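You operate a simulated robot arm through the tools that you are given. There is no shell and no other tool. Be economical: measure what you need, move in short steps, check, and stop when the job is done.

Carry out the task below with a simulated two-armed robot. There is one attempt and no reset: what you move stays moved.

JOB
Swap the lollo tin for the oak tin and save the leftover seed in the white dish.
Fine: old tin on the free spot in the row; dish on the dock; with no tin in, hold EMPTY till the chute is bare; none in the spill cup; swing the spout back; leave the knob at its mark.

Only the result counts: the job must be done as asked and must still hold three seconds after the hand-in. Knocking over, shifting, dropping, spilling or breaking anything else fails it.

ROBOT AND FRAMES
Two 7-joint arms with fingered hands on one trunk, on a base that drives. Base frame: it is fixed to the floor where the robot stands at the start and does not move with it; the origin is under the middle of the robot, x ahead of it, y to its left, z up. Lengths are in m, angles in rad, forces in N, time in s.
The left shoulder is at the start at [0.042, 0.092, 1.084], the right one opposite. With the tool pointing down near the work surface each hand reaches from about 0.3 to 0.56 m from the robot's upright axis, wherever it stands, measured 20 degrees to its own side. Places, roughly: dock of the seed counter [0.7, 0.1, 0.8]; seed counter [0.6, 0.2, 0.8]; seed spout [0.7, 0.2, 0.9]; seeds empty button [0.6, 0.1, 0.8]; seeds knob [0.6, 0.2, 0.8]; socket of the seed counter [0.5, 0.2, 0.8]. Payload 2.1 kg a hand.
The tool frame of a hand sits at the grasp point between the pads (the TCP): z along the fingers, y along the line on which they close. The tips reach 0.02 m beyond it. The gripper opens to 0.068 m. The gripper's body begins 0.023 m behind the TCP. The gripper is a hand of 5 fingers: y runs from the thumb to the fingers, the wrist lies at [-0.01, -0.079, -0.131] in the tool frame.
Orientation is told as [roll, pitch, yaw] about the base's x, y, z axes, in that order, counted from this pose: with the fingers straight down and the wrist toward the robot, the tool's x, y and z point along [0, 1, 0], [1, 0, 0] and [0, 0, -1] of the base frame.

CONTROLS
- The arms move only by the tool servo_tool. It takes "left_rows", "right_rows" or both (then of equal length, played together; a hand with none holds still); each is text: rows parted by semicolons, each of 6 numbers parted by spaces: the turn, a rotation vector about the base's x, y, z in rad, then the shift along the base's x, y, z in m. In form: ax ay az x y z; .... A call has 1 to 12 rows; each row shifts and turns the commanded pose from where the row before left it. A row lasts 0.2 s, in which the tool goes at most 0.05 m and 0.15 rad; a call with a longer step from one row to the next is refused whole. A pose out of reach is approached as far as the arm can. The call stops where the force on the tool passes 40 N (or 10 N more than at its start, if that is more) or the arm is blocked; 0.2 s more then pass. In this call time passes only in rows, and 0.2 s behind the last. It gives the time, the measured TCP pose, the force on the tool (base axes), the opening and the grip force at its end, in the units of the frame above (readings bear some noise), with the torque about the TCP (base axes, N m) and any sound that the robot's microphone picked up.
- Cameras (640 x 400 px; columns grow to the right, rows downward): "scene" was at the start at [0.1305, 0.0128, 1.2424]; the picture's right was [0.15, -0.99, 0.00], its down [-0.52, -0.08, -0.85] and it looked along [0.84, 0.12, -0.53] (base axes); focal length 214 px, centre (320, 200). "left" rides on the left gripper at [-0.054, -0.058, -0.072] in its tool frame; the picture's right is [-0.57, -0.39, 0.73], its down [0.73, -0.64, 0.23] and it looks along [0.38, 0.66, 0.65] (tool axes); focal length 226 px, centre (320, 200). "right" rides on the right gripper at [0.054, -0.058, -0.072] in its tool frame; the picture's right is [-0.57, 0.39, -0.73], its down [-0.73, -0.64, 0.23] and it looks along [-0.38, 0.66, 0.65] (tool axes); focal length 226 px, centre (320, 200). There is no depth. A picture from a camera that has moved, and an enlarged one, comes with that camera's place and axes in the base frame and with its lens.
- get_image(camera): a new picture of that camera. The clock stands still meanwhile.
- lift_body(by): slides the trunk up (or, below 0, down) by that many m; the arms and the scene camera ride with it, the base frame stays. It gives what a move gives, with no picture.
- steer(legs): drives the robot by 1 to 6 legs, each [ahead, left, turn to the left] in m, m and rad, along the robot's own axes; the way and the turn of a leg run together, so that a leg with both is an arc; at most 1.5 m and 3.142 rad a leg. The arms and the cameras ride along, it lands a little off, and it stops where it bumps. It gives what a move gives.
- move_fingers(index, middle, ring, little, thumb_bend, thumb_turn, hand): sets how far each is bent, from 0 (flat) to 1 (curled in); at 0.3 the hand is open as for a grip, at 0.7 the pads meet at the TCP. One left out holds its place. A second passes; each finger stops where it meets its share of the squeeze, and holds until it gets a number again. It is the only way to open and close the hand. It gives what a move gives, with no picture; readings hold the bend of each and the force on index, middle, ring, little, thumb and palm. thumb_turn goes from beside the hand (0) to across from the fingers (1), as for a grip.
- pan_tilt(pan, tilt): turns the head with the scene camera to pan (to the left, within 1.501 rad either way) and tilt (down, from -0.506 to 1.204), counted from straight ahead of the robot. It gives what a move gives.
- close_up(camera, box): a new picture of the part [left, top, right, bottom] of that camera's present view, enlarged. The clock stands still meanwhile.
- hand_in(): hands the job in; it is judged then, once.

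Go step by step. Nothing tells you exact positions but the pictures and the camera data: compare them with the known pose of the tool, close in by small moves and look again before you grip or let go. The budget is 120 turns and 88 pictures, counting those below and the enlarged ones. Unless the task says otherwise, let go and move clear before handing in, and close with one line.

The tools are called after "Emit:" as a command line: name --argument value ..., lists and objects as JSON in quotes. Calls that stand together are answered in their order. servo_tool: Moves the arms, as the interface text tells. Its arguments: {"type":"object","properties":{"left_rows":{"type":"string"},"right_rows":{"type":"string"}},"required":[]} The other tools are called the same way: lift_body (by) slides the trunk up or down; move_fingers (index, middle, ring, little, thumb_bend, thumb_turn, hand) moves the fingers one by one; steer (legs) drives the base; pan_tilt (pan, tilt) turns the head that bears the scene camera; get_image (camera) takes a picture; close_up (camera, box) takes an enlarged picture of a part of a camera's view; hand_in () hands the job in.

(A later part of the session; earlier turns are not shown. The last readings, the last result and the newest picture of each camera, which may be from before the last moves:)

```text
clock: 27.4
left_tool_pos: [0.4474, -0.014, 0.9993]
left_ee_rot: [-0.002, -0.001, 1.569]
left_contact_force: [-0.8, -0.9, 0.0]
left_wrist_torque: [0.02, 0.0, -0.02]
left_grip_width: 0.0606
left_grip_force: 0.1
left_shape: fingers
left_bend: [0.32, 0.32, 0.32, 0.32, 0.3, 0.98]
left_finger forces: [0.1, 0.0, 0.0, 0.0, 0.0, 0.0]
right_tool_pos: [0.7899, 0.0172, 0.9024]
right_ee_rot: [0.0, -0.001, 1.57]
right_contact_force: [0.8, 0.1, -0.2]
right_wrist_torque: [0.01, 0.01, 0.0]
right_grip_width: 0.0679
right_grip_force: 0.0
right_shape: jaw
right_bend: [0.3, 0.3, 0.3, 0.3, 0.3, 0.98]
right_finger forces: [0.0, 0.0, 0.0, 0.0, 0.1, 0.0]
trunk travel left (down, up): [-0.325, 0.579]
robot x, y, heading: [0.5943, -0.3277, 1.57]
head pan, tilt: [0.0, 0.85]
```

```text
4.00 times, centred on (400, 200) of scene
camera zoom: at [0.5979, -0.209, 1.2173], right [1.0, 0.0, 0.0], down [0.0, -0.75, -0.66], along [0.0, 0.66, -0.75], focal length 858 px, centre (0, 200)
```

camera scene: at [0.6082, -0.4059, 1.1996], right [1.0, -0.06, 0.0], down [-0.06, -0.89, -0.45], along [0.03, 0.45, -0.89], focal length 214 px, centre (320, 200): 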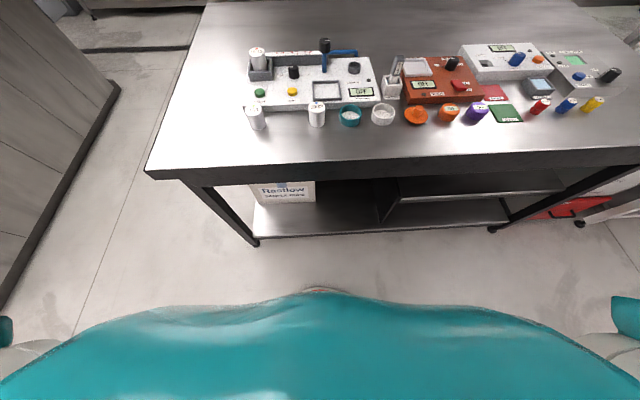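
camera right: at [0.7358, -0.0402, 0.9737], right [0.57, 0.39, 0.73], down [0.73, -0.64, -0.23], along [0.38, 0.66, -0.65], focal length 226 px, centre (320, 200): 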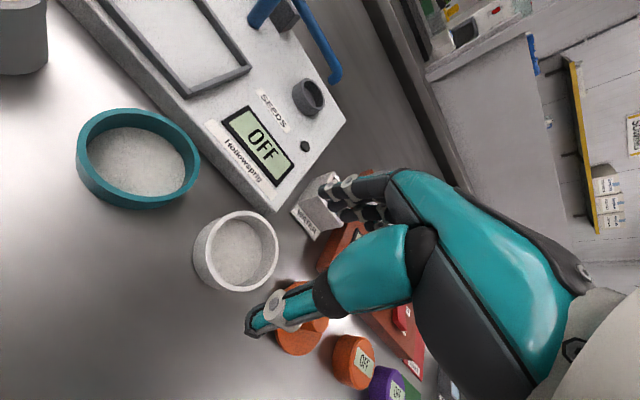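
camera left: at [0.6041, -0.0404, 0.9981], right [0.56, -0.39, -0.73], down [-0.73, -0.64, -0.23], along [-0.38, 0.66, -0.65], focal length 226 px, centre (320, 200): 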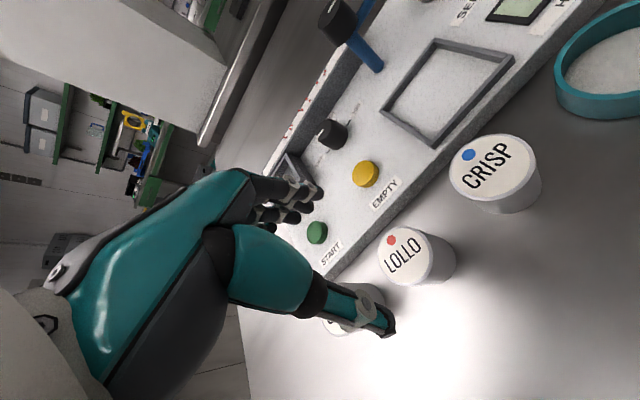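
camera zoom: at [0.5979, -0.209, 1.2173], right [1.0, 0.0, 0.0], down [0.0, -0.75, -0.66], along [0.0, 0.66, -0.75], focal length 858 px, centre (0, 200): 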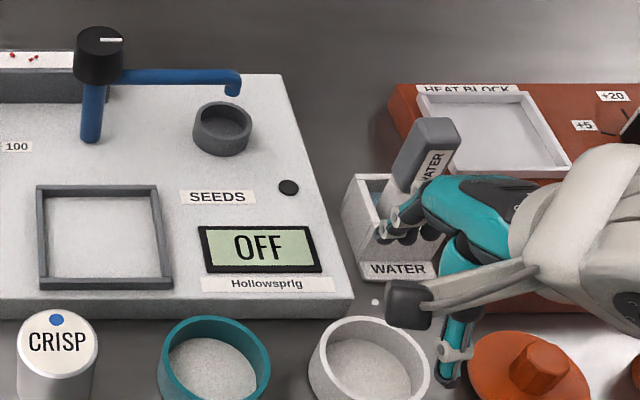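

The dish reads (0.789, 0.020). I centre the hand and descend to just above the grip height.

Emit:
servo_tool --right_rows "0 0 0 .0 .003 -.02;0 0 0 0 0 -.025;0 0 0 0 0 -.012"

Emit:
get_image --camera "right"

Emit:
close_up --camera "scene" --box '[350, 175, 450, 240]'

```text
clock: 28.2
left_tool_pos: [0.4488, -0.0139, 0.9995]
left_ee_rot: [0.001, -0.002, 1.569]
left_contact_force: [0.2, 0.4, -0.8]
left_wrist_torque: [-0.01, -0.01, -0.02]
left_grip_width: 0.0605
left_grip_force: 0.1
left_shape: fingers
left_bend: [0.32, 0.32, 0.32, 0.32, 0.3, 0.98]
left_finger forces: [0.1, 0.0, 0.0, 0.0, 0.0, 0.1]
right_tool_pos: [0.7898, 0.0212, 0.8434]
right_ee_rot: [-0.002, 0.0, 1.571]
right_contact_force: [0.5, -0.4, 0.3]
right_wrist_torque: [0.0, 0.0, -0.03]
right_grip_width: 0.0676
right_grip_force: 0.1
right_shape: jaw
right_bend: [0.3, 0.3, 0.3, 0.3, 0.3, 0.98]
right_finger forces: [0.0, 0.1, 0.0, 0.1, 0.1, 0.0]
trunk travel left (down, up): [-0.325, 0.579]
robot x, y, heading: [0.5967, -0.326, 1.571]
head pan, tilt: [0.0, 0.85]
```

```text
54 pictures are left
camera right: at [0.7353, -0.0369, 0.9153], right [0.57, 0.39, 0.73], down [0.73, -0.64, -0.23], along [0.38, 0.66, -0.65], focal length 226 px, centre (320, 200)
```

right: 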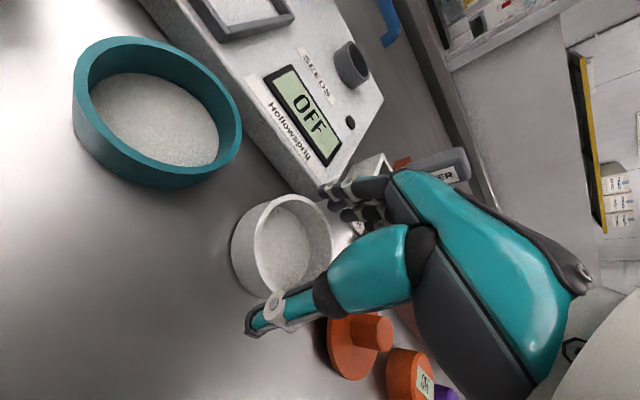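

```text
6.15 times, centred on (400, 208) of scene
camera zoom: at [0.5979, -0.2089, 1.2173], right [1.0, 0.0, 0.0], down [0.0, -0.75, -0.66], along [0.0, 0.66, -0.75], focal length 1320 px, centre (-172, 154)
```

zoom: 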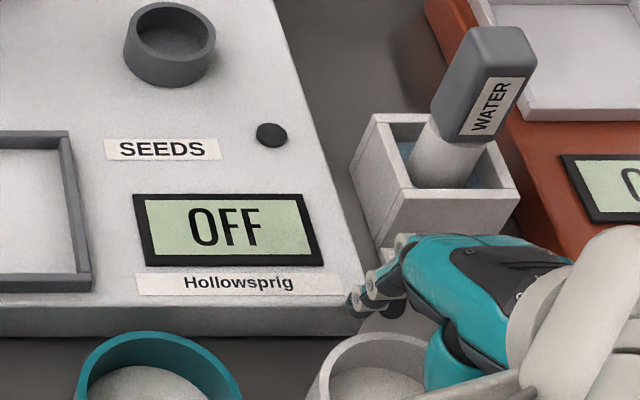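

Emit:
servo_tool --right_rows "0 0 0 -.001 -.004 0;0 0 0 0 0 -.006;0 0 0 0 0 -.006"

Emit:
close_up --camera "right" --box '[220, 150, 420, 350]'

```text
clock: 29.0
left_tool_pos: [0.4472, -0.0126, 1.0006]
left_ee_rot: [0.001, -0.001, 1.568]
left_contact_force: [0.2, -0.8, -0.4]
left_wrist_torque: [0.01, 0.01, -0.05]
left_grip_width: 0.0605
left_grip_force: 0.0
left_shape: fingers
left_bend: [0.32, 0.32, 0.32, 0.32, 0.3, 0.98]
left_finger forces: [0.0, 0.0, 0.0, 0.0, 0.1, 0.0]
right_tool_pos: [0.79, 0.0193, 0.8296]
right_ee_rot: [0.0, 0.0, 1.568]
right_contact_force: [0.7, -0.1, -0.2]
right_wrist_torque: [0.0, -0.02, -0.01]
right_grip_width: 0.0678
right_grip_force: 0.1
right_shape: jaw
right_bend: [0.3, 0.3, 0.3, 0.3, 0.3, 0.98]
right_finger forces: [0.3, 0.0, 0.0, 0.0, 0.0, 0.1]
trunk travel left (down, up): [-0.325, 0.579]
robot x, y, heading: [0.5946, -0.3278, 1.569]
head pan, tilt: [0.0, 0.85]
```

```text
2.00 times, centred on (320, 250) of right
camera zoom: at [0.7366, -0.0394, 0.9024], right [0.57, 0.39, 0.73], down [0.73, -0.64, -0.23], along [0.38, 0.66, -0.65], focal length 452 px, centre (320, 100)
```

zoom: 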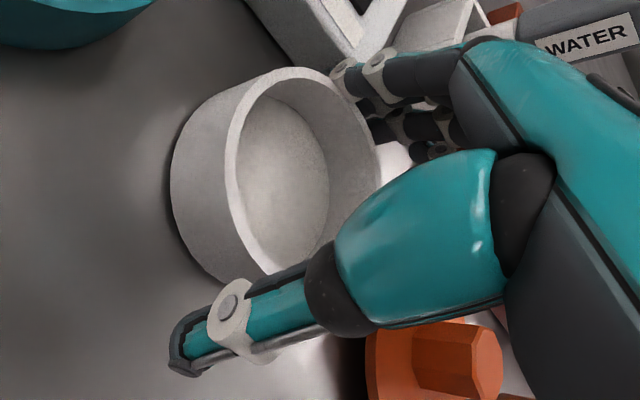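

The hand is centred on the dish with thumb and fingers outside its wall. I close gently.

Emit:
move_fingers --hand "right" --index 0.45 --middle 0.45 --ring 0.45 --little 0.45 --thumb_bend 0.45

Emit:
close_up --camera "right" --box '[220, 150, 420, 350]'

```text
clock: 30.0
left_tool_pos: [0.4483, -0.0142, 0.9987]
left_ee_rot: [-0.001, 0.001, 1.57]
left_contact_force: [0.1, -1.1, -0.3]
left_wrist_torque: [0.04, -0.01, 0.0]
left_grip_width: 0.0608
left_grip_force: 0.0
left_shape: fingers
left_bend: [0.32, 0.32, 0.32, 0.32, 0.3, 0.98]
left_finger forces: [0.0, 0.0, 0.0, 0.0, 0.1, 0.0]
right_tool_pos: [0.7916, 0.0191, 0.8315]
right_ee_rot: [-0.001, -0.001, 1.568]
right_contact_force: [0.5, 0.4, 1.0]
right_wrist_torque: [0.02, -0.03, 0.0]
right_grip_width: 0.0466
right_grip_force: 3.4
right_shape: fingers
right_bend: [0.41, 0.42, 0.45, 0.45, 0.39, 0.97]
right_finger forces: [1.9, 1.3, 0.1, 0.0, 2.9, 0.0]
trunk travel left (down, up): [-0.325, 0.579]
robot x, y, heading: [0.5945, -0.3292, 1.568]
head pan, tilt: [0.0, 0.85]
```

```text
2.00 times, centred on (320, 250) of right
camera zoom: at [0.7365, -0.0394, 0.9025], right [0.57, 0.39, 0.73], down [0.73, -0.64, -0.23], along [0.38, 0.66, -0.65], focal length 452 px, centre (320, 100)
```

zoom: 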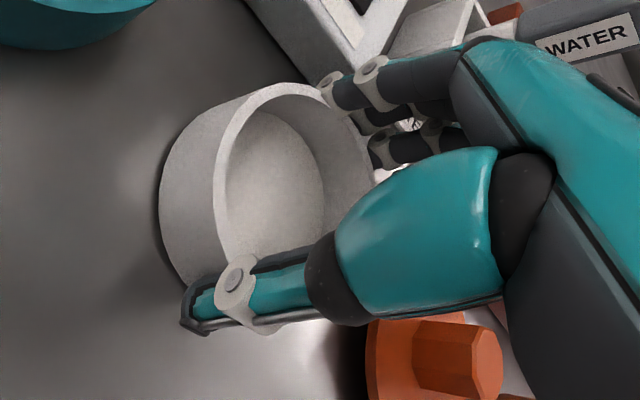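

Emit:
move_fingers --hand "right" --index 0.55 --middle 0.55 --thumb_bend 0.55

Emit:
servo_tool --right_rows "0 0 0 0 0 .01;0 0 0 0 0 .015;0 0 0 0 0 .02;0 0 0 0 0 .02"

Emit:
get_image --camera "right"

Emit:
close_up --camera "scene" --box '[320, 150, 480, 250]'

```text
clock: 31.0
left_tool_pos: [0.4476, -0.0126, 0.9997]
left_ee_rot: [-0.001, -0.001, 1.568]
left_contact_force: [1.1, -0.5, 0.5]
left_wrist_torque: [-0.02, 0.0, 0.0]
left_grip_width: 0.0605
left_grip_force: 0.1
left_shape: fingers
left_bend: [0.32, 0.32, 0.32, 0.32, 0.3, 0.98]
left_finger forces: [0.1, 0.1, 0.0, 0.0, 0.1, 0.1]
right_tool_pos: [0.791, 0.019, 0.8304]
right_ee_rot: [-0.001, -0.001, 1.569]
right_contact_force: [-0.3, 1.5, 2.3]
right_wrist_torque: [0.07, -0.06, 0.01]
right_grip_width: 0.0439
right_grip_force: 7.7
right_shape: fingers
right_bend: [0.44, 0.47, 0.45, 0.45, 0.38, 0.96]
right_finger forces: [4.5, 3.8, 0.1, 0.0, 7.9, 0.0]
trunk travel left (down, up): [-0.325, 0.579]
robot x, y, heading: [0.5955, -0.3243, 1.574]
head pan, tilt: [0.0, 0.85]
```

```text
clock: 32.0
left_tool_pos: [0.4482, -0.0132, 1.0001]
left_ee_rot: [0.0, 0.0, 1.569]
left_contact_force: [0.5, 0.1, 0.4]
left_wrist_torque: [-0.04, 0.0, 0.0]
left_grip_width: 0.0603
left_grip_force: 0.1
left_shape: fingers
left_bend: [0.32, 0.32, 0.32, 0.32, 0.3, 0.98]
left_finger forces: [0.0, 0.0, 0.1, 0.0, 0.1, 0.0]
right_tool_pos: [0.7903, 0.0188, 0.8957]
right_ee_rot: [0.0, 0.0, 1.57]
right_contact_force: [0.0, 0.2, 0.0]
right_wrist_torque: [0.05, 0.0, -0.01]
right_grip_width: 0.0436
right_grip_force: 7.8
right_shape: fingers
right_bend: [0.45, 0.47, 0.45, 0.45, 0.38, 0.96]
right_finger forces: [4.1, 3.6, 0.1, 0.0, 7.7, 0.0]
trunk travel left (down, up): [-0.325, 0.579]
robot x, y, heading: [0.5919, -0.3281, 1.569]
head pan, tilt: [0.0, 0.85]
```

```text
50 pictures are left
camera right: at [0.7353, -0.0401, 0.9679], right [0.57, 0.39, 0.73], down [0.73, -0.64, -0.23], along [0.38, 0.66, -0.65], focal length 226 px, centre (320, 200)
```

right: 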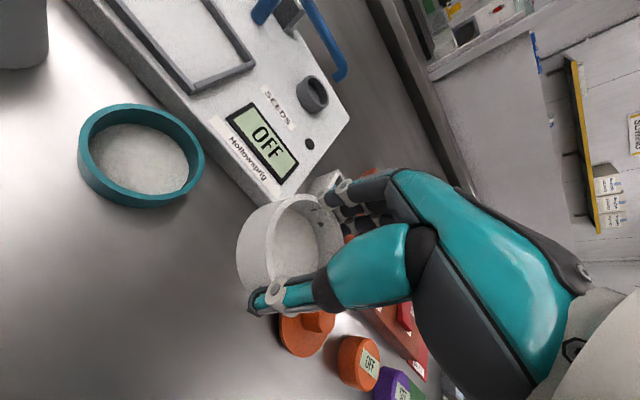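

```text
4.00 times, centred on (400, 200) of scene
camera zoom: at [0.5979, -0.2089, 1.2173], right [1.0, 0.0, 0.0], down [0.0, -0.75, -0.66], along [0.0, 0.66, -0.75], focal length 858 px, centre (0, 200)
```

zoom: 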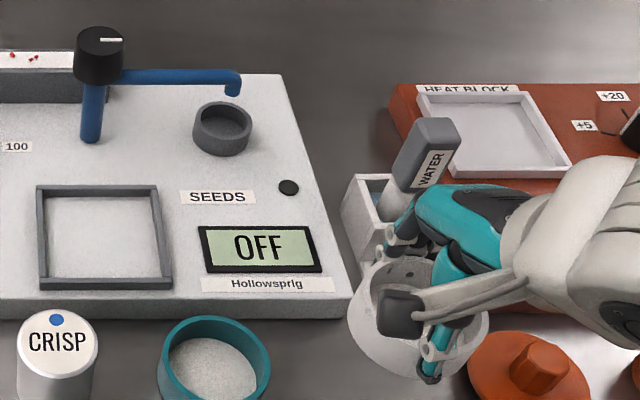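

Emit:
close_up --camera "right" --box '[210, 160, 370, 320]'

Emit:
close_up --camera "scene" --box '[390, 200, 460, 250]'

```text
2.50 times, centred on (290, 240) of right
camera zoom: at [0.7353, -0.0401, 0.9679], right [0.57, 0.39, 0.73], down [0.73, -0.64, -0.23], along [0.38, 0.66, -0.65], focal length 565 px, centre (395, 100)
```

zoom: 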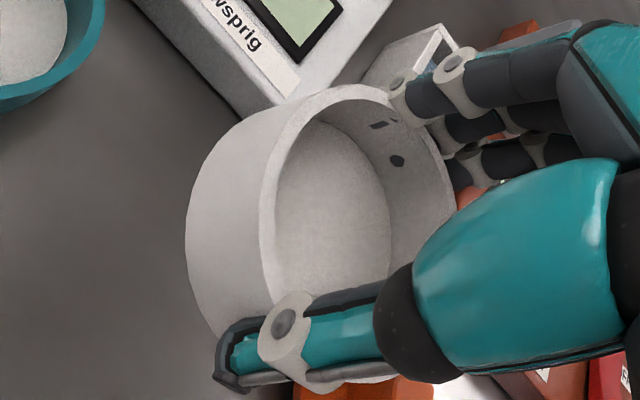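

```text
8.00 times, centred on (425, 225) of scene
camera zoom: at [0.5979, -0.2089, 1.2173], right [1.0, 0.0, 0.0], down [0.0, -0.75, -0.66], along [0.0, 0.66, -0.75], focal length 1716 px, centre (-520, 0)
```

zoom: 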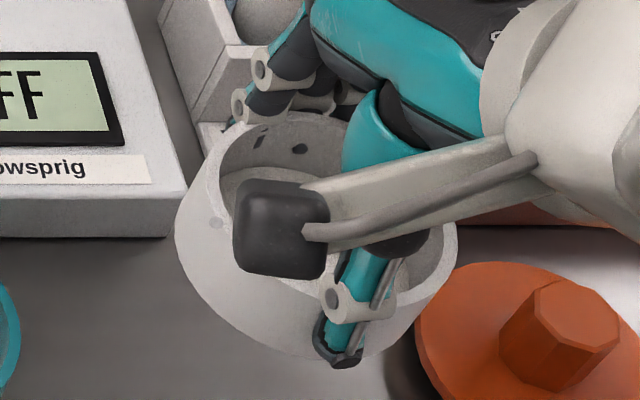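

The dish is lifted securely and sits about 5 mm nearer to me than the TCP. I carry it to above the dock.

Emit:
servo_tool --right_rows "0 0 0 -.0329 .0258 .005;0 0 0 -.0329 .0258 0;0 0 0 -.0329 .0258 0;0 0 0 -.0329 .0258 0"

Emit:
close_up --camera "right" --box '[160, 120, 400, 340]'

Emit:
close_up --camera "scene" --box '[300, 130, 420, 205]'

Emit:
close_up --camera "left" --box '[400, 0, 640, 150]'

```text
clock: 33.0
left_tool_pos: [0.4475, -0.0141, 1.0002]
left_ee_rot: [0.0, 0.001, 1.569]
left_contact_force: [0.6, -0.8, -0.3]
left_wrist_torque: [0.0, 0.0, 0.0]
left_grip_width: 0.0604
left_grip_force: 0.0
left_shape: fingers
left_bend: [0.32, 0.32, 0.32, 0.32, 0.3, 0.98]
left_finger forces: [0.0, 0.0, 0.0, 0.0, 0.0, 0.0]
right_tool_pos: [0.6572, 0.1206, 0.9021]
right_ee_rot: [-0.002, 0.0, 1.569]
right_contact_force: [-0.1, 0.8, 0.7]
right_wrist_torque: [-0.03, 0.02, -0.01]
right_grip_width: 0.043
right_grip_force: 7.9
right_shape: fingers
right_bend: [0.45, 0.47, 0.45, 0.45, 0.38, 0.96]
right_finger forces: [4.0, 3.7, 0.0, 0.0, 7.4, 0.1]
trunk travel left (down, up): [-0.325, 0.579]
robot x, y, heading: [0.5959, -0.3246, 1.565]
head pan, tilt: [0.0, 0.85]
```

```text
1.82 times, centred on (280, 230) of right
camera zoom: at [0.6026, 0.0617, 0.9745], right [0.57, 0.39, 0.73], down [0.73, -0.64, -0.23], along [0.38, 0.66, -0.65], focal length 411 px, centre (393, 146)
```

zoom: 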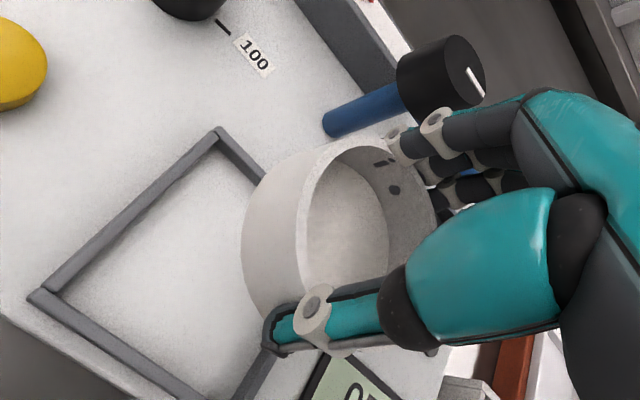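

```text
5.33 times, centred on (360, 168) of scene
camera zoom: at [0.5979, -0.2089, 1.2173], right [1.0, 0.0, 0.0], down [0.0, -0.75, -0.66], along [0.0, 0.66, -0.75], focal length 1144 px, centre (107, 373)
```

zoom: 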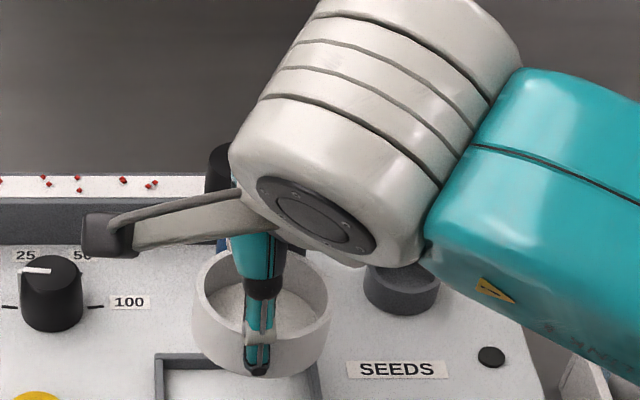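

```text
2.67 times, centred on (520, 75) of left
camera zoom: at [0.5009, -0.0729, 1.0717], right [0.57, -0.39, -0.73], down [-0.73, -0.64, -0.23], along [-0.38, 0.66, -0.65], focal length 603 px, centre (-213, 533)
```

zoom: 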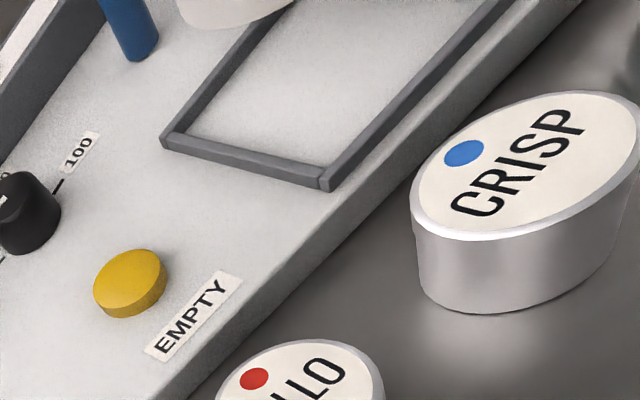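

The wrist cameras put the dock at centre (0.658, 0.110). The dish is at about (0.660, 0.117), so I correct by (-0.002, -0.007) and lower partway to check.

Emit:
servo_tool --right_rows "0 0 0 -.002 -.007 0;0 0 0 0 0 -.02;0 0 0 0 0 -.02"

Emit:
close_up --camera "right" --box '[160, 120, 400, 340]'

Emit:
close_up --camera "scene" --box '[310, 150, 390, 210]'

Emit:
close_up --camera "left" --box '[400, 0, 640, 150]'

```text
clock: 33.8
left_tool_pos: [0.4478, -0.0121, 0.999]
left_ee_rot: [0.001, 0.0, 1.57]
left_contact_force: [0.6, 0.2, -0.3]
left_wrist_torque: [0.01, -0.01, 0.01]
left_grip_width: 0.0604
left_grip_force: 0.1
left_shape: fingers
left_bend: [0.32, 0.32, 0.32, 0.32, 0.3, 0.98]
left_finger forces: [0.0, 0.0, 0.1, 0.0, 0.1, 0.1]
right_tool_pos: [0.6578, 0.1119, 0.8598]
right_ee_rot: [-0.001, 0.0, 1.568]
right_contact_force: [-0.5, -0.8, 0.0]
right_wrist_torque: [0.01, -0.02, -0.01]
right_grip_width: 0.0429
right_grip_force: 7.1
right_shape: fingers
right_bend: [0.45, 0.47, 0.45, 0.45, 0.38, 0.96]
right_finger forces: [3.9, 3.8, 0.0, 0.0, 7.4, 0.0]
trunk travel left (down, up): [-0.325, 0.579]
robot x, y, heading: [0.5965, -0.3252, 1.57]
head pan, tilt: [0.0, 0.85]
```

```text
1.82 times, centred on (280, 230) of right
camera zoom: at [0.6024, 0.0544, 0.9326], right [0.57, 0.39, 0.73], down [0.73, -0.64, -0.23], along [0.38, 0.66, -0.65], focal length 411 px, centre (393, 146)
```

zoom: 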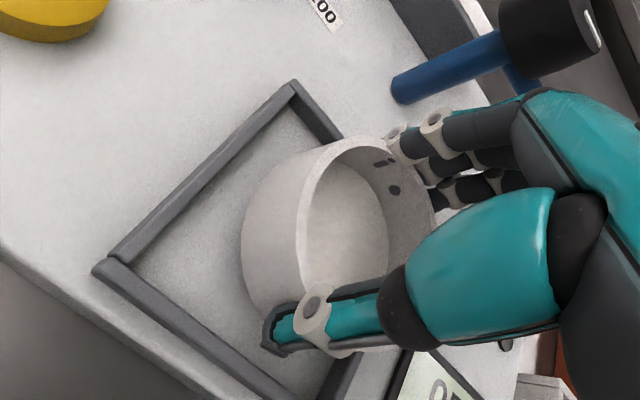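

```text
6.67 times, centred on (350, 180) of scene
camera zoom: at [0.5979, -0.2089, 1.2173], right [1.0, 0.0, 0.0], down [0.0, -0.75, -0.66], along [0.0, 0.66, -0.75], focal length 1430 px, centre (120, 333)
```

zoom: 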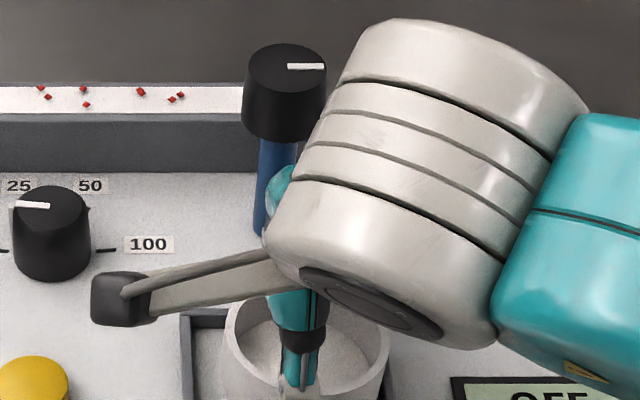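

```text
2.67 times, centred on (520, 75) of left
camera zoom: at [0.5009, -0.0729, 1.0717], right [0.57, -0.39, -0.73], down [-0.73, -0.64, -0.23], along [-0.38, 0.66, -0.65], focal length 603 px, centre (-213, 533)
```

zoom: 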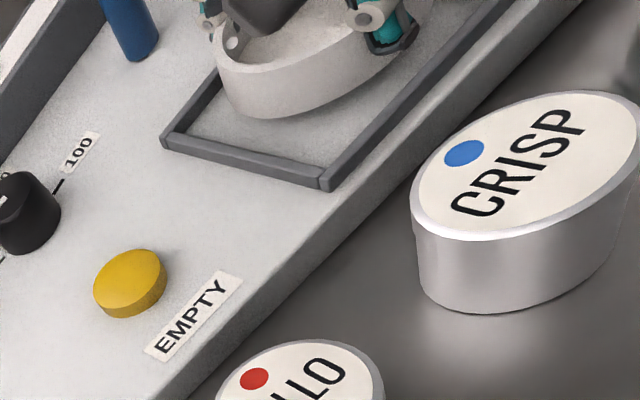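

The dish is nearly lined up, about 2–3 mm too far in +x. I correct that and keep lowering.

Emit:
servo_tool --right_rows "0 0 0 -.0025 .0005 0;0 0 0 0 0 -.004;0 0 0 0 0 -.003"

Emit:
close_up --camera "left" --box '[440, 0, 600, 100]'

Emit:
close_up --camera "right" --box '[160, 120, 400, 340]'

```text
clock: 34.6
left_tool_pos: [0.4481, -0.0131, 0.9988]
left_ee_rot: [-0.001, 0.0, 1.569]
left_contact_force: [0.1, -0.7, -0.8]
left_wrist_torque: [0.01, -0.05, 0.0]
left_grip_width: 0.0606
left_grip_force: 0.0
left_shape: fingers
left_bend: [0.32, 0.32, 0.32, 0.32, 0.3, 0.98]
left_finger forces: [0.0, 0.1, 0.0, 0.1, 0.0, 0.0]
right_tool_pos: [0.6553, 0.1137, 0.8533]
right_ee_rot: [0.0, 0.001, 1.569]
right_contact_force: [-1.3, -0.7, 4.3]
right_wrist_torque: [0.1, 0.01, 0.02]
right_grip_width: 0.0429
right_grip_force: 8.7
right_shape: fingers
right_bend: [0.45, 0.47, 0.45, 0.45, 0.38, 0.96]
right_finger forces: [4.3, 5.1, 0.0, 0.0, 8.1, 0.0]
trunk travel left (down, up): [-0.325, 0.579]
robot x, y, heading: [0.5975, -0.3234, 1.568]
head pan, tilt: [0.0, 0.85]
```

```text
4.00 times, centred on (520, 50) of left
camera zoom: at [0.5008, -0.0732, 1.0719], right [0.57, -0.39, -0.73], down [-0.73, -0.64, -0.23], along [-0.38, 0.66, -0.65], focal length 904 px, centre (-480, 800)
```

zoom: 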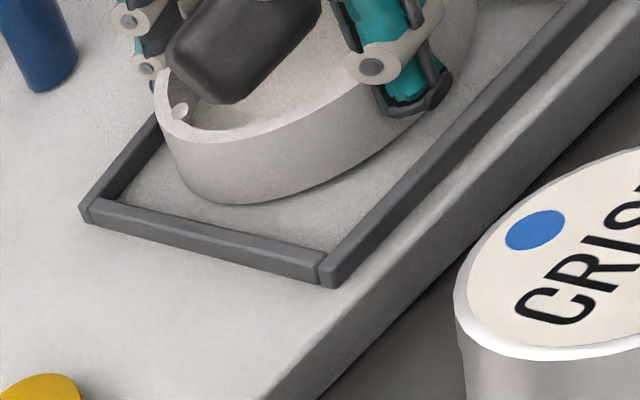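

```text
1.82 times, centred on (280, 230) of right
camera zoom: at [0.6003, 0.0558, 0.9253], right [0.57, 0.39, 0.73], down [0.73, -0.64, -0.23], along [0.38, 0.66, -0.65], focal length 411 px, centre (393, 146)
```

zoom: 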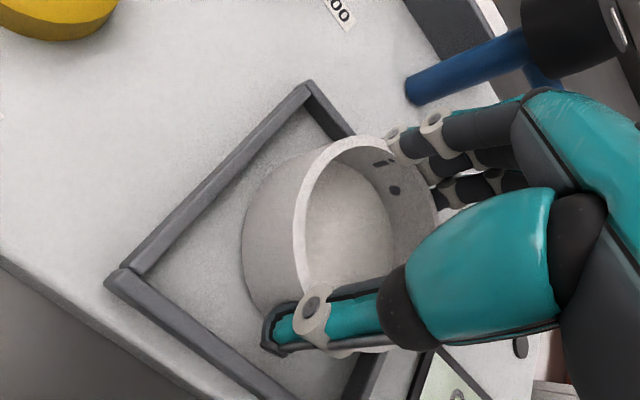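

Fitting the dish outline in the left view puts it at (0.658, 0.1125) against a dock centre of (0.657, 0.110). It is inside the frame and just touching, so I nudge it and press 1–2 mm further down.

Emit:
servo_tool --right_rows "0 0 0 -.0005 -.002 0;0 0 0 0 0 -.002"

Emit:
close_up --camera "left" --box '[440, 0, 600, 100]'

```text
clock: 35.2
left_tool_pos: [0.4478, -0.0143, 1.0]
left_ee_rot: [0.0, -0.001, 1.568]
left_contact_force: [-0.4, -0.1, -0.1]
left_wrist_torque: [-0.01, 0.01, 0.0]
left_grip_width: 0.0606
left_grip_force: 0.2
left_shape: fingers
left_bend: [0.32, 0.32, 0.32, 0.32, 0.3, 0.98]
left_finger forces: [0.0, 0.0, 0.0, 0.1, 0.0, 0.0]
right_tool_pos: [0.6545, 0.1121, 0.8526]
right_ee_rot: [-0.002, -0.003, 1.568]
right_contact_force: [1.1, 2.1, 12.1]
right_wrist_torque: [0.39, -0.09, -0.01]
right_grip_width: 0.0428
right_grip_force: 12.3
right_shape: fingers
right_bend: [0.45, 0.45, 0.45, 0.45, 0.38, 0.96]
right_finger forces: [4.9, 12.1, 0.0, 0.0, 7.0, 0.0]
trunk travel left (down, up): [-0.325, 0.579]
robot x, y, heading: [0.594, -0.326, 1.565]
head pan, tilt: [0.0, 0.85]
```

```text
4.00 times, centred on (520, 50) of left
camera zoom: at [0.5009, -0.0735, 1.0721], right [0.57, -0.39, -0.73], down [-0.73, -0.64, -0.23], along [-0.38, 0.66, -0.65], focal length 904 px, centre (-480, 800)
```

zoom: 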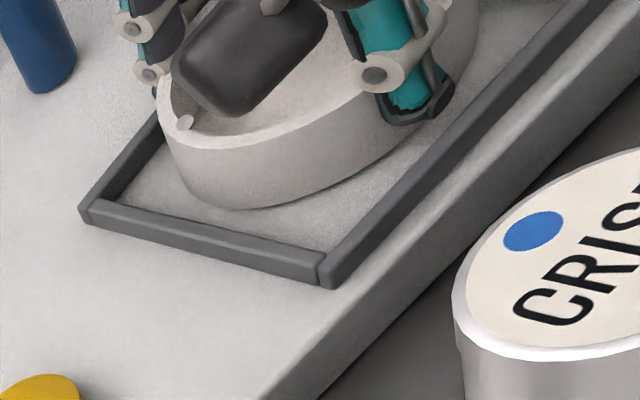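

The load is on the +y side, so a fingertip is probably on the dock's back wall. I ease up, shift slightly toward me and release.

Emit:
servo_tool --right_rows "0 0 0 0 -.001 .0025"

Emit:
move_fingers --hand "right" --index 0.36 --middle 0.36 --ring 0.36 --little 0.36 --thumb_bend 0.3

Emit:
close_up --camera "left" --box '[440, 0, 600, 100]'

```text
clock: 35.6
left_tool_pos: [0.4478, -0.0132, 0.9994]
left_ee_rot: [0.002, 0.0, 1.569]
left_contact_force: [-0.2, -1.0, 0.3]
left_wrist_torque: [0.0, -0.01, 0.0]
left_grip_width: 0.0605
left_grip_force: 0.0
left_shape: fingers
left_bend: [0.32, 0.32, 0.32, 0.32, 0.3, 0.98]
left_finger forces: [0.1, 0.0, 0.0, 0.0, 0.1, 0.0]
right_tool_pos: [0.6536, 0.1108, 0.8543]
right_ee_rot: [-0.001, 0.003, 1.569]
right_contact_force: [0.0, 0.4, 0.2]
right_wrist_torque: [0.03, 0.02, -0.02]
right_grip_width: 0.0425
right_grip_force: 7.9
right_shape: fingers
right_bend: [0.45, 0.47, 0.45, 0.45, 0.38, 0.96]
right_finger forces: [4.2, 3.9, 0.1, 0.0, 7.7, 0.1]
trunk travel left (down, up): [-0.325, 0.579]
robot x, y, heading: [0.5931, -0.3273, 1.572]
head pan, tilt: [0.0, 0.85]
```

```text
clock: 36.6
left_tool_pos: [0.4479, -0.0136, 0.9998]
left_ee_rot: [0.0, -0.001, 1.569]
left_contact_force: [-0.5, 0.0, 0.8]
left_wrist_torque: [0.0, 0.0, 0.01]
left_grip_width: 0.0606
left_grip_force: 0.0
left_shape: fingers
left_bend: [0.32, 0.32, 0.32, 0.32, 0.3, 0.98]
left_finger forces: [0.0, 0.0, 0.0, 0.0, 0.0, 0.1]
right_tool_pos: [0.6535, 0.1121, 0.8547]
right_ee_rot: [0.0, 0.0, 1.57]
right_contact_force: [0.3, 0.4, -0.3]
right_wrist_torque: [-0.01, 0.0, -0.01]
right_grip_width: 0.0574
right_grip_force: 0.0
right_shape: fingers
right_bend: [0.36, 0.36, 0.36, 0.36, 0.3, 0.98]
right_finger forces: [0.1, 0.0, 0.1, 0.0, 0.0, 0.1]
trunk travel left (down, up): [-0.325, 0.579]
robot x, y, heading: [0.598, -0.3231, 1.564]
head pan, tilt: [0.0, 0.85]
```

```text
4.00 times, centred on (520, 50) of left
camera zoom: at [0.5009, -0.0729, 1.0717], right [0.57, -0.39, -0.73], down [-0.73, -0.64, -0.23], along [-0.38, 0.66, -0.65], focal length 904 px, centre (-480, 800)
```

zoom: 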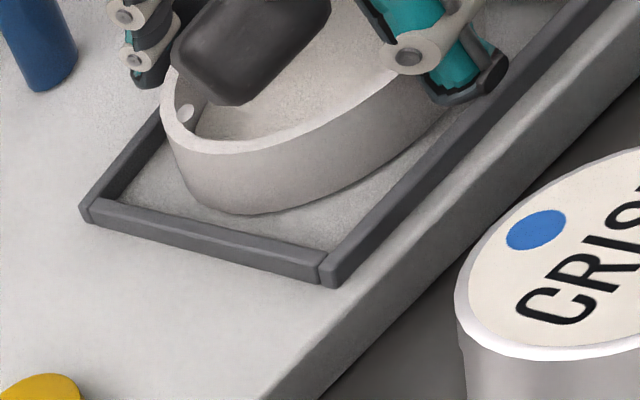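

The dish has settled on the dock floor. I open slightly more and raise the right hand.

Emit:
move_fingers --hand "right" --index 0.3 --middle 0.3 --ring 0.3 --little 0.3

Emit:
servo_tool --right_rows "0 0 0 0 -.001 .01;0 0 0 0 0 .02;0 0 0 0 0 .03;0 0 0 .02 0 .04;0 0 0 .04 -.02 .02;0 0 0 .04 -.02 0"

Emit:
close_up --camera "scene" --box '[300, 110, 460, 220]'

Emit:
close_up --camera "right" --box '[0, 0, 320, 220]'

```text
clock: 37.6
left_tool_pos: [0.4468, -0.0127, 0.9993]
left_ee_rot: [0.001, -0.001, 1.568]
left_contact_force: [0.6, -0.7, 0.0]
left_wrist_torque: [0.01, 0.01, 0.01]
left_grip_width: 0.0607
left_grip_force: 0.1
left_shape: fingers
left_bend: [0.32, 0.32, 0.32, 0.32, 0.3, 0.98]
left_finger forces: [0.1, 0.1, 0.0, 0.0, 0.0, 0.0]
right_tool_pos: [0.654, 0.1114, 0.856]
right_ee_rot: [-0.002, -0.001, 1.571]
right_contact_force: [0.3, -0.4, -0.3]
right_wrist_torque: [-0.01, 0.02, 0.01]
right_grip_width: 0.0619
right_grip_force: 0.0
right_shape: fingers
right_bend: [0.3, 0.3, 0.3, 0.3, 0.3, 0.98]
right_finger forces: [0.1, 0.0, 0.0, 0.0, 0.0, 0.0]
trunk travel left (down, up): [-0.325, 0.579]
robot x, y, heading: [0.593, -0.3277, 1.572]
head pan, tilt: [0.0, 0.85]
```

```text
clock: 39.0
left_tool_pos: [0.4491, -0.0137, 0.9997]
left_ee_rot: [0.0, 0.0, 1.568]
left_contact_force: [-0.3, -0.5, 0.4]
left_wrist_torque: [0.05, 0.0, -0.02]
left_grip_width: 0.0606
left_grip_force: 0.0
left_shape: fingers
left_bend: [0.32, 0.32, 0.32, 0.32, 0.3, 0.98]
left_finger forces: [0.0, 0.0, 0.0, 0.1, 0.1, 0.0]
right_tool_pos: [0.756, 0.0719, 0.9754]
right_ee_rot: [0.0, 0.0, 1.569]
right_contact_force: [-0.4, -0.8, 0.0]
right_wrist_torque: [0.01, 0.03, 0.0]
right_grip_width: 0.0622
right_grip_force: 0.1
right_shape: fingers
right_bend: [0.3, 0.3, 0.3, 0.3, 0.3, 0.98]
right_finger forces: [0.1, 0.0, 0.0, 0.1, 0.0, 0.0]
trunk travel left (down, up): [-0.325, 0.579]
robot x, y, heading: [0.5956, -0.3214, 1.574]
head pan, tilt: [0.0, 0.85]
```

```text
3.64 times, centred on (380, 165) of scene
camera zoom: at [0.5979, -0.209, 1.2173], right [1.0, 0.0, 0.0], down [0.0, -0.75, -0.66], along [0.0, 0.66, -0.75], focal length 780 px, centre (102, 327)
```

zoom: 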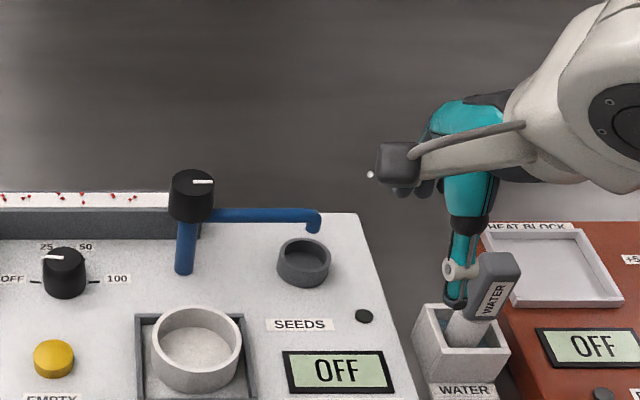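

```text
1.82 times, centred on (160, 110) of right
camera zoom: at [0.7011, 0.013, 1.0484], right [0.57, 0.39, 0.73], down [0.73, -0.64, -0.23], along [0.38, 0.66, -0.65], focal length 411 px, centre (611, 364)
```

zoom: 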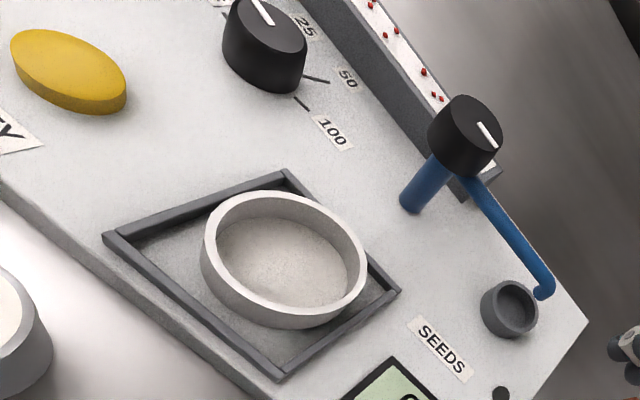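

The dish sits properly on the dock. To swing the spout I'll use only the index and middle fingers as a hook, so I tuck the thumb, ring and little fingers away and check the look.

Emit:
move_fingers --hand "right" --index 0.3 --middle 0.3 --ring 1.0 --little 1.0 --thumb_bend 0.0 --thumb_turn 0.0

Emit:
get_image --camera "right"

Emit:
close_up --camera "scene" --box '[300, 110, 460, 220]'

Emit:
get_image --camera "left"

```text
clock: 40.0
left_tool_pos: [0.4482, -0.014, 0.9996]
left_ee_rot: [-0.001, 0.0, 1.57]
left_contact_force: [-0.1, -0.2, 0.0]
left_wrist_torque: [-0.01, -0.01, -0.03]
left_grip_width: 0.0605
left_grip_force: 0.1
left_shape: fingers
left_bend: [0.32, 0.32, 0.32, 0.32, 0.3, 0.98]
left_finger forces: [0.0, 0.0, 0.1, 0.0, 0.0, 0.1]
right_tool_pos: [0.7542, 0.0719, 0.9757]
right_ee_rot: [0.0, 0.001, 1.567]
right_contact_force: [-0.7, -0.3, -0.2]
right_wrist_torque: [0.01, 0.0, 0.01]
right_grip_width: 0.0985
right_grip_force: 0.1
right_shape: fingers
right_bend: [0.3, 0.3, 1.0, 1.0, 0.01, 0.0]
right_finger forces: [0.0, 0.1, 0.0, 0.0, 0.0, 0.0]
trunk travel left (down, up): [-0.325, 0.579]
robot x, y, heading: [0.5933, -0.3282, 1.565]
head pan, tilt: [0.0, 0.85]
```

```text
34 pictures are left
camera right: at [0.7007, 0.0134, 1.0481], right [0.57, 0.39, 0.73], down [0.73, -0.64, -0.23], along [0.38, 0.66, -0.65], focal length 226 px, centre (320, 200)
```

right: 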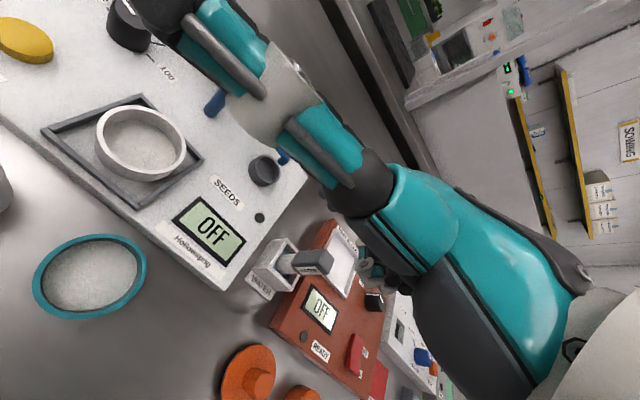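

```text
3.64 times, centred on (380, 165) of scene
camera zoom: at [0.5979, -0.2089, 1.2173], right [1.0, 0.0, 0.0], down [0.0, -0.75, -0.66], along [0.0, 0.66, -0.75], focal length 780 px, centre (102, 327)
```

zoom: 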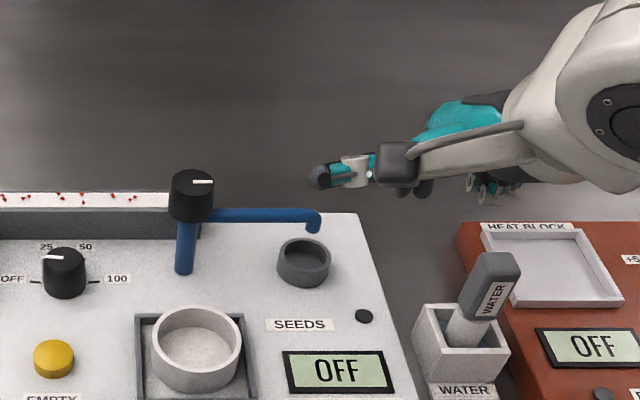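

```text
32 pictures are left
camera left: at [0.5009, -0.0729, 1.0717], right [0.57, -0.39, -0.73], down [-0.73, -0.64, -0.23], along [-0.38, 0.66, -0.65], focal length 226 px, centre (320, 200)
```

left: 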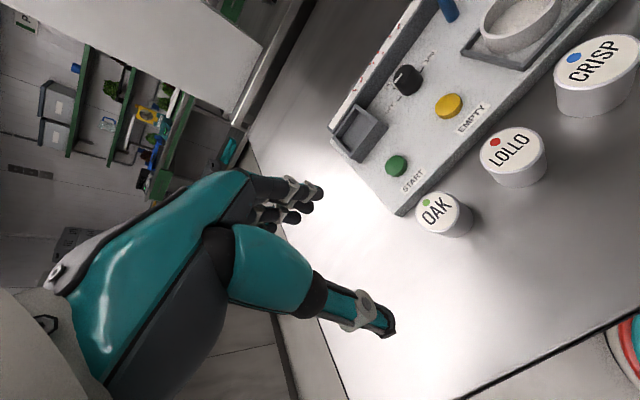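

I return the thumb to the opposed but wide-open position so it stays outside the spout's sweep. Then I bring the hand above the spout arm, with the index and middle fingers on its far side.

Emit:
move_fingers --hand "right" --thumb_turn 1.0 --thumb_bend 0.0

Emit:
servo_tool --right_rows "0 0 0 -.0105 .0295 -.004;0 0 0 -.0105 .0295 -.004;0 0 0 -.0105 .0295 -.004;0 0 0 -.0105 .0295 -.004;0 0 0 0 .004 -.01"

Emit:
get_image --camera "right"

Emit:
close_up --camera "scene" --box '[300, 90, 460, 200]'

```text
clock: 41.0
left_tool_pos: [0.4479, -0.0132, 0.9989]
left_ee_rot: [-0.001, -0.002, 1.569]
left_contact_force: [-1.5, -0.4, 0.0]
left_wrist_torque: [0.0, 0.0, 0.02]
left_grip_width: 0.0606
left_grip_force: 0.1
left_shape: fingers
left_bend: [0.32, 0.32, 0.32, 0.32, 0.3, 0.98]
left_finger forces: [0.0, 0.1, 0.0, 0.0, 0.0, 0.1]
right_tool_pos: [0.7553, 0.0725, 0.9756]
right_ee_rot: [0.002, 0.0, 1.57]
right_contact_force: [-0.2, 0.4, 0.1]
right_wrist_torque: [-0.02, 0.03, -0.02]
right_grip_width: 0.075
right_grip_force: 0.2
right_shape: fingers
right_bend: [0.3, 0.3, 1.0, 1.0, 0.01, 0.95]
right_finger forces: [0.1, 0.0, 0.1, 0.1, 0.0, 0.0]
trunk travel left (down, up): [-0.325, 0.579]
robot x, y, heading: [0.5952, -0.3268, 1.57]
head pan, tilt: [0.0, 0.85]
```

```text
clock: 42.2
left_tool_pos: [0.4481, -0.0132, 0.9993]
left_ee_rot: [0.0, 0.001, 1.57]
left_contact_force: [0.6, -0.6, -0.3]
left_wrist_torque: [-0.01, 0.01, 0.02]
left_grip_width: 0.0606
left_grip_force: 0.0
left_shape: fingers
left_bend: [0.32, 0.32, 0.32, 0.32, 0.3, 0.98]
left_finger forces: [0.0, 0.1, 0.0, 0.0, 0.1, 0.0]
right_tool_pos: [0.7136, 0.1931, 0.9481]
right_ee_rot: [0.001, 0.0, 1.568]
right_contact_force: [-0.2, -1.0, -0.4]
right_wrist_torque: [0.02, 0.02, -0.02]
right_grip_width: 0.0751
right_grip_force: 0.0
right_shape: fingers
right_bend: [0.3, 0.3, 1.0, 1.0, 0.0, 0.95]
right_finger forces: [0.0, 0.0, 0.1, 0.0, 0.0, 0.0]
trunk travel left (down, up): [-0.325, 0.579]
robot x, y, heading: [0.5961, -0.3269, 1.562]
head pan, tilt: [0.0, 0.85]
```

```text
31 pictures are left
camera right: at [0.6583, 0.1332, 1.0209], right [0.57, 0.39, 0.73], down [0.73, -0.64, -0.23], along [0.38, 0.66, -0.65], focal length 226 px, centre (320, 200)
```

right: 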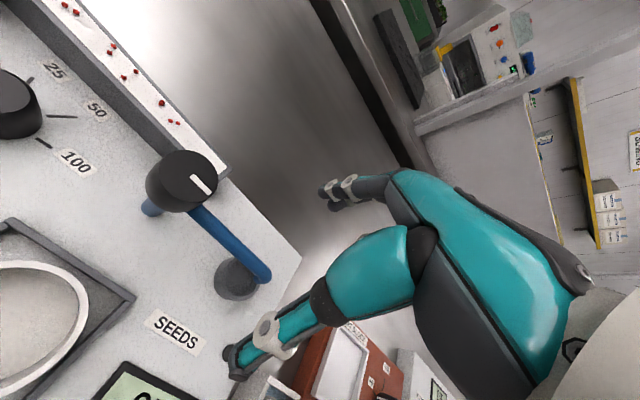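

```text
3.64 times, centred on (380, 145) of scene
camera zoom: at [0.5978, -0.2088, 1.2173], right [1.0, 0.0, 0.0], down [0.0, -0.75, -0.66], along [0.0, 0.66, -0.75], focal length 780 px, centre (102, 400)
```

zoom: 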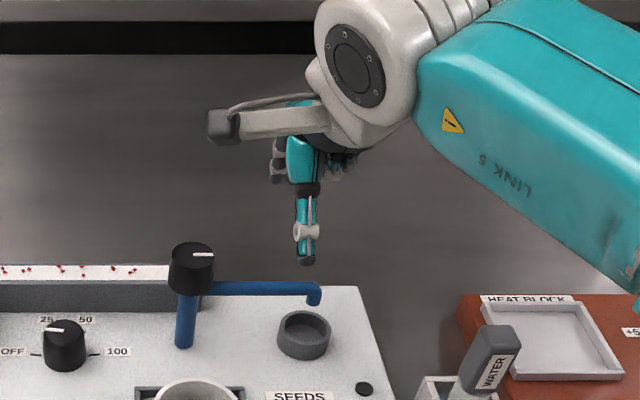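

The position matches what I want. I descend with the fingers behind the spout arm.

Emit:
servo_tool --right_rows "0 0 0 0 .003 -.03;0 0 0 0 0 -.03;0 0 0 0 0 -.015"

Emit:
get_image --camera "right"

Emit:
close_up --camera "scene" --box '[320, 110, 420, 180]'

```text
clock: 43.0
left_tool_pos: [0.449, -0.0131, 0.9993]
left_ee_rot: [0.002, 0.0, 1.57]
left_contact_force: [0.9, -0.1, -0.1]
left_wrist_torque: [-0.01, 0.0, -0.01]
left_grip_width: 0.0603
left_grip_force: 0.1
left_shape: fingers
left_bend: [0.32, 0.32, 0.32, 0.32, 0.3, 0.98]
left_finger forces: [0.0, 0.0, 0.0, 0.1, 0.0, 0.0]
right_tool_pos: [0.7127, 0.1933, 0.8747]
right_ee_rot: [0.0, 0.001, 1.57]
right_contact_force: [-0.3, -0.7, -0.5]
right_wrist_torque: [0.0, 0.03, 0.01]
right_grip_width: 0.0751
right_grip_force: 0.2
right_shape: fingers
right_bend: [0.3, 0.3, 1.0, 1.0, 0.0, 0.95]
right_finger forces: [0.1, 0.0, 0.0, 0.0, 0.0, 0.0]
trunk travel left (down, up): [-0.325, 0.579]
robot x, y, heading: [0.5963, -0.3258, 1.567]
head pan, tilt: [0.0, 0.85]
```

```text
29 pictures are left
camera right: at [0.6595, 0.1353, 0.9457], right [0.57, 0.39, 0.73], down [0.73, -0.64, -0.23], along [0.38, 0.66, -0.65], focal length 226 px, centre (320, 200)
```

right: 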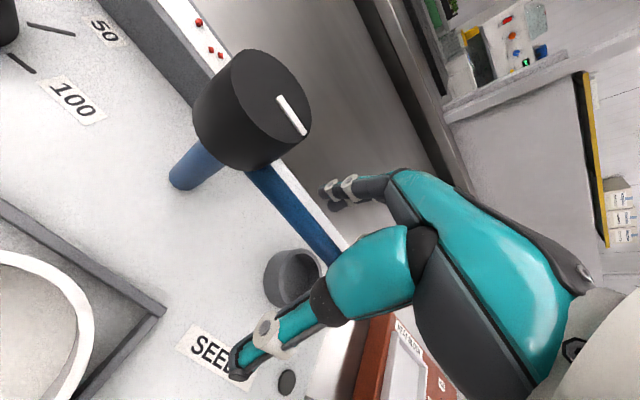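

```text
5.71 times, centred on (370, 145) of scene
camera zoom: at [0.5979, -0.2089, 1.2173], right [1.0, 0.0, 0.0], down [0.0, -0.75, -0.66], along [0.0, 0.66, -0.75], focal length 1226 px, centre (34, 514)
```

zoom: 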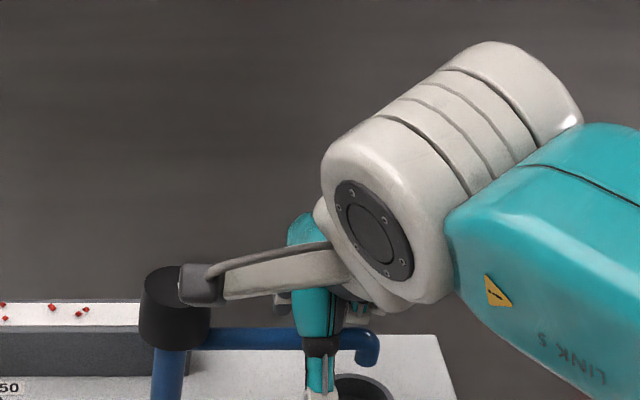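

The fingers are behind the arm. I lower 4 mm and push the first 30°.

Emit:
servo_tool --right_rows "0 0 0 0 0 -.004;0 0 0 0 -.012 0;0 0 0 0 -.012 0;0 0 0 .001 -.015 0;0 0 0 -.002 -.015 0"

Emit:
close_up --camera "scene" --box '[310, 100, 430, 190]'

```text
clock: 44.2
left_tool_pos: [0.4475, -0.0128, 0.9989]
left_ee_rot: [-0.001, -0.002, 1.568]
left_contact_force: [-0.1, -0.2, 0.0]
left_wrist_torque: [0.0, 0.0, -0.02]
left_grip_width: 0.0609
left_grip_force: 0.0
left_shape: fingers
left_bend: [0.32, 0.32, 0.32, 0.32, 0.3, 0.98]
left_finger forces: [0.0, 0.0, 0.0, 0.0, 0.0, 0.1]
right_tool_pos: [0.7119, 0.1402, 0.8695]
right_ee_rot: [-0.002, 0.002, 1.568]
right_contact_force: [-0.7, 0.5, 0.0]
right_wrist_torque: [0.01, 0.01, 0.0]
right_grip_width: 0.0751
right_grip_force: 0.1
right_shape: fingers
right_bend: [0.3, 0.3, 1.0, 1.0, 0.0, 0.95]
right_finger forces: [0.0, 0.0, 0.1, 0.1, 0.0, 0.1]
trunk travel left (down, up): [-0.325, 0.579]
robot x, y, heading: [0.5935, -0.3255, 1.567]
head pan, tilt: [0.0, 0.85]
```

```text
4.44 times, centred on (370, 145) of scene
camera zoom: at [0.5979, -0.2089, 1.2173], right [1.0, 0.0, 0.0], down [0.0, -0.75, -0.66], along [0.0, 0.66, -0.75], focal length 953 px, centre (98, 444)
```

zoom: 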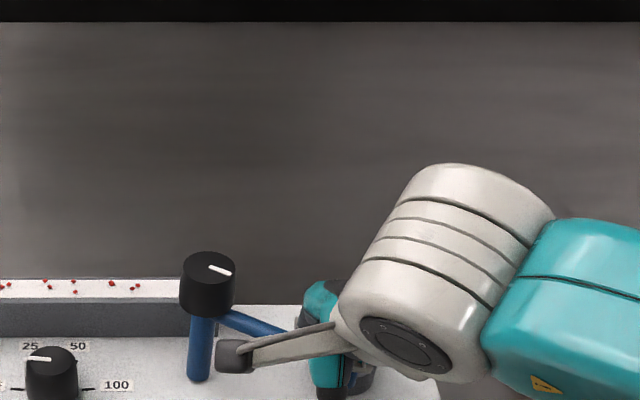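

The spout swings freely with its cap mark. I continue along the arc to about 85°.

Emit:
servo_tool --right_rows "0 0 0 -.0065 -.0135 0;0 0 0 -.0097 -.0114 0;0 0 0 -.0123 -.0085 0;0 0 0 -.009 -.0035 0"

Emit:
close_up --camera "scene" --box '[310, 110, 410, 200]'

```text
clock: 45.2
left_tool_pos: [0.4478, -0.0137, 0.9999]
left_ee_rot: [0.001, 0.0, 1.569]
left_contact_force: [0.1, 0.4, -1.0]
left_wrist_torque: [-0.02, -0.02, 0.01]
left_grip_width: 0.0607
left_grip_force: 0.0
left_shape: fingers
left_bend: [0.32, 0.32, 0.32, 0.32, 0.3, 0.98]
left_finger forces: [0.0, 0.1, 0.1, 0.1, 0.1, 0.0]
right_tool_pos: [0.6741, 0.1064, 0.8695]
right_ee_rot: [0.001, 0.0, 1.568]
right_contact_force: [0.2, -0.6, -0.2]
right_wrist_torque: [0.0, 0.07, 0.0]
right_grip_width: 0.0753
right_grip_force: 0.1
right_shape: fingers
right_bend: [0.3, 0.3, 1.0, 1.0, 0.0, 0.95]
right_finger forces: [0.0, 0.0, 0.1, 0.1, 0.1, 0.0]
trunk travel left (down, up): [-0.325, 0.579]
robot x, y, heading: [0.5977, -0.3271, 1.567]
head pan, tilt: [0.0, 0.85]
```

```text
4.44 times, centred on (360, 155) of scene
camera zoom: at [0.5979, -0.2089, 1.2173], right [1.0, 0.0, 0.0], down [0.0, -0.75, -0.66], along [0.0, 0.66, -0.75], focal length 953 px, centre (142, 400)
```

zoom: 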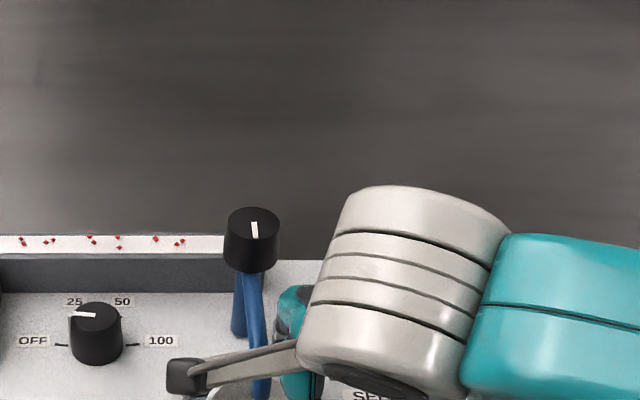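

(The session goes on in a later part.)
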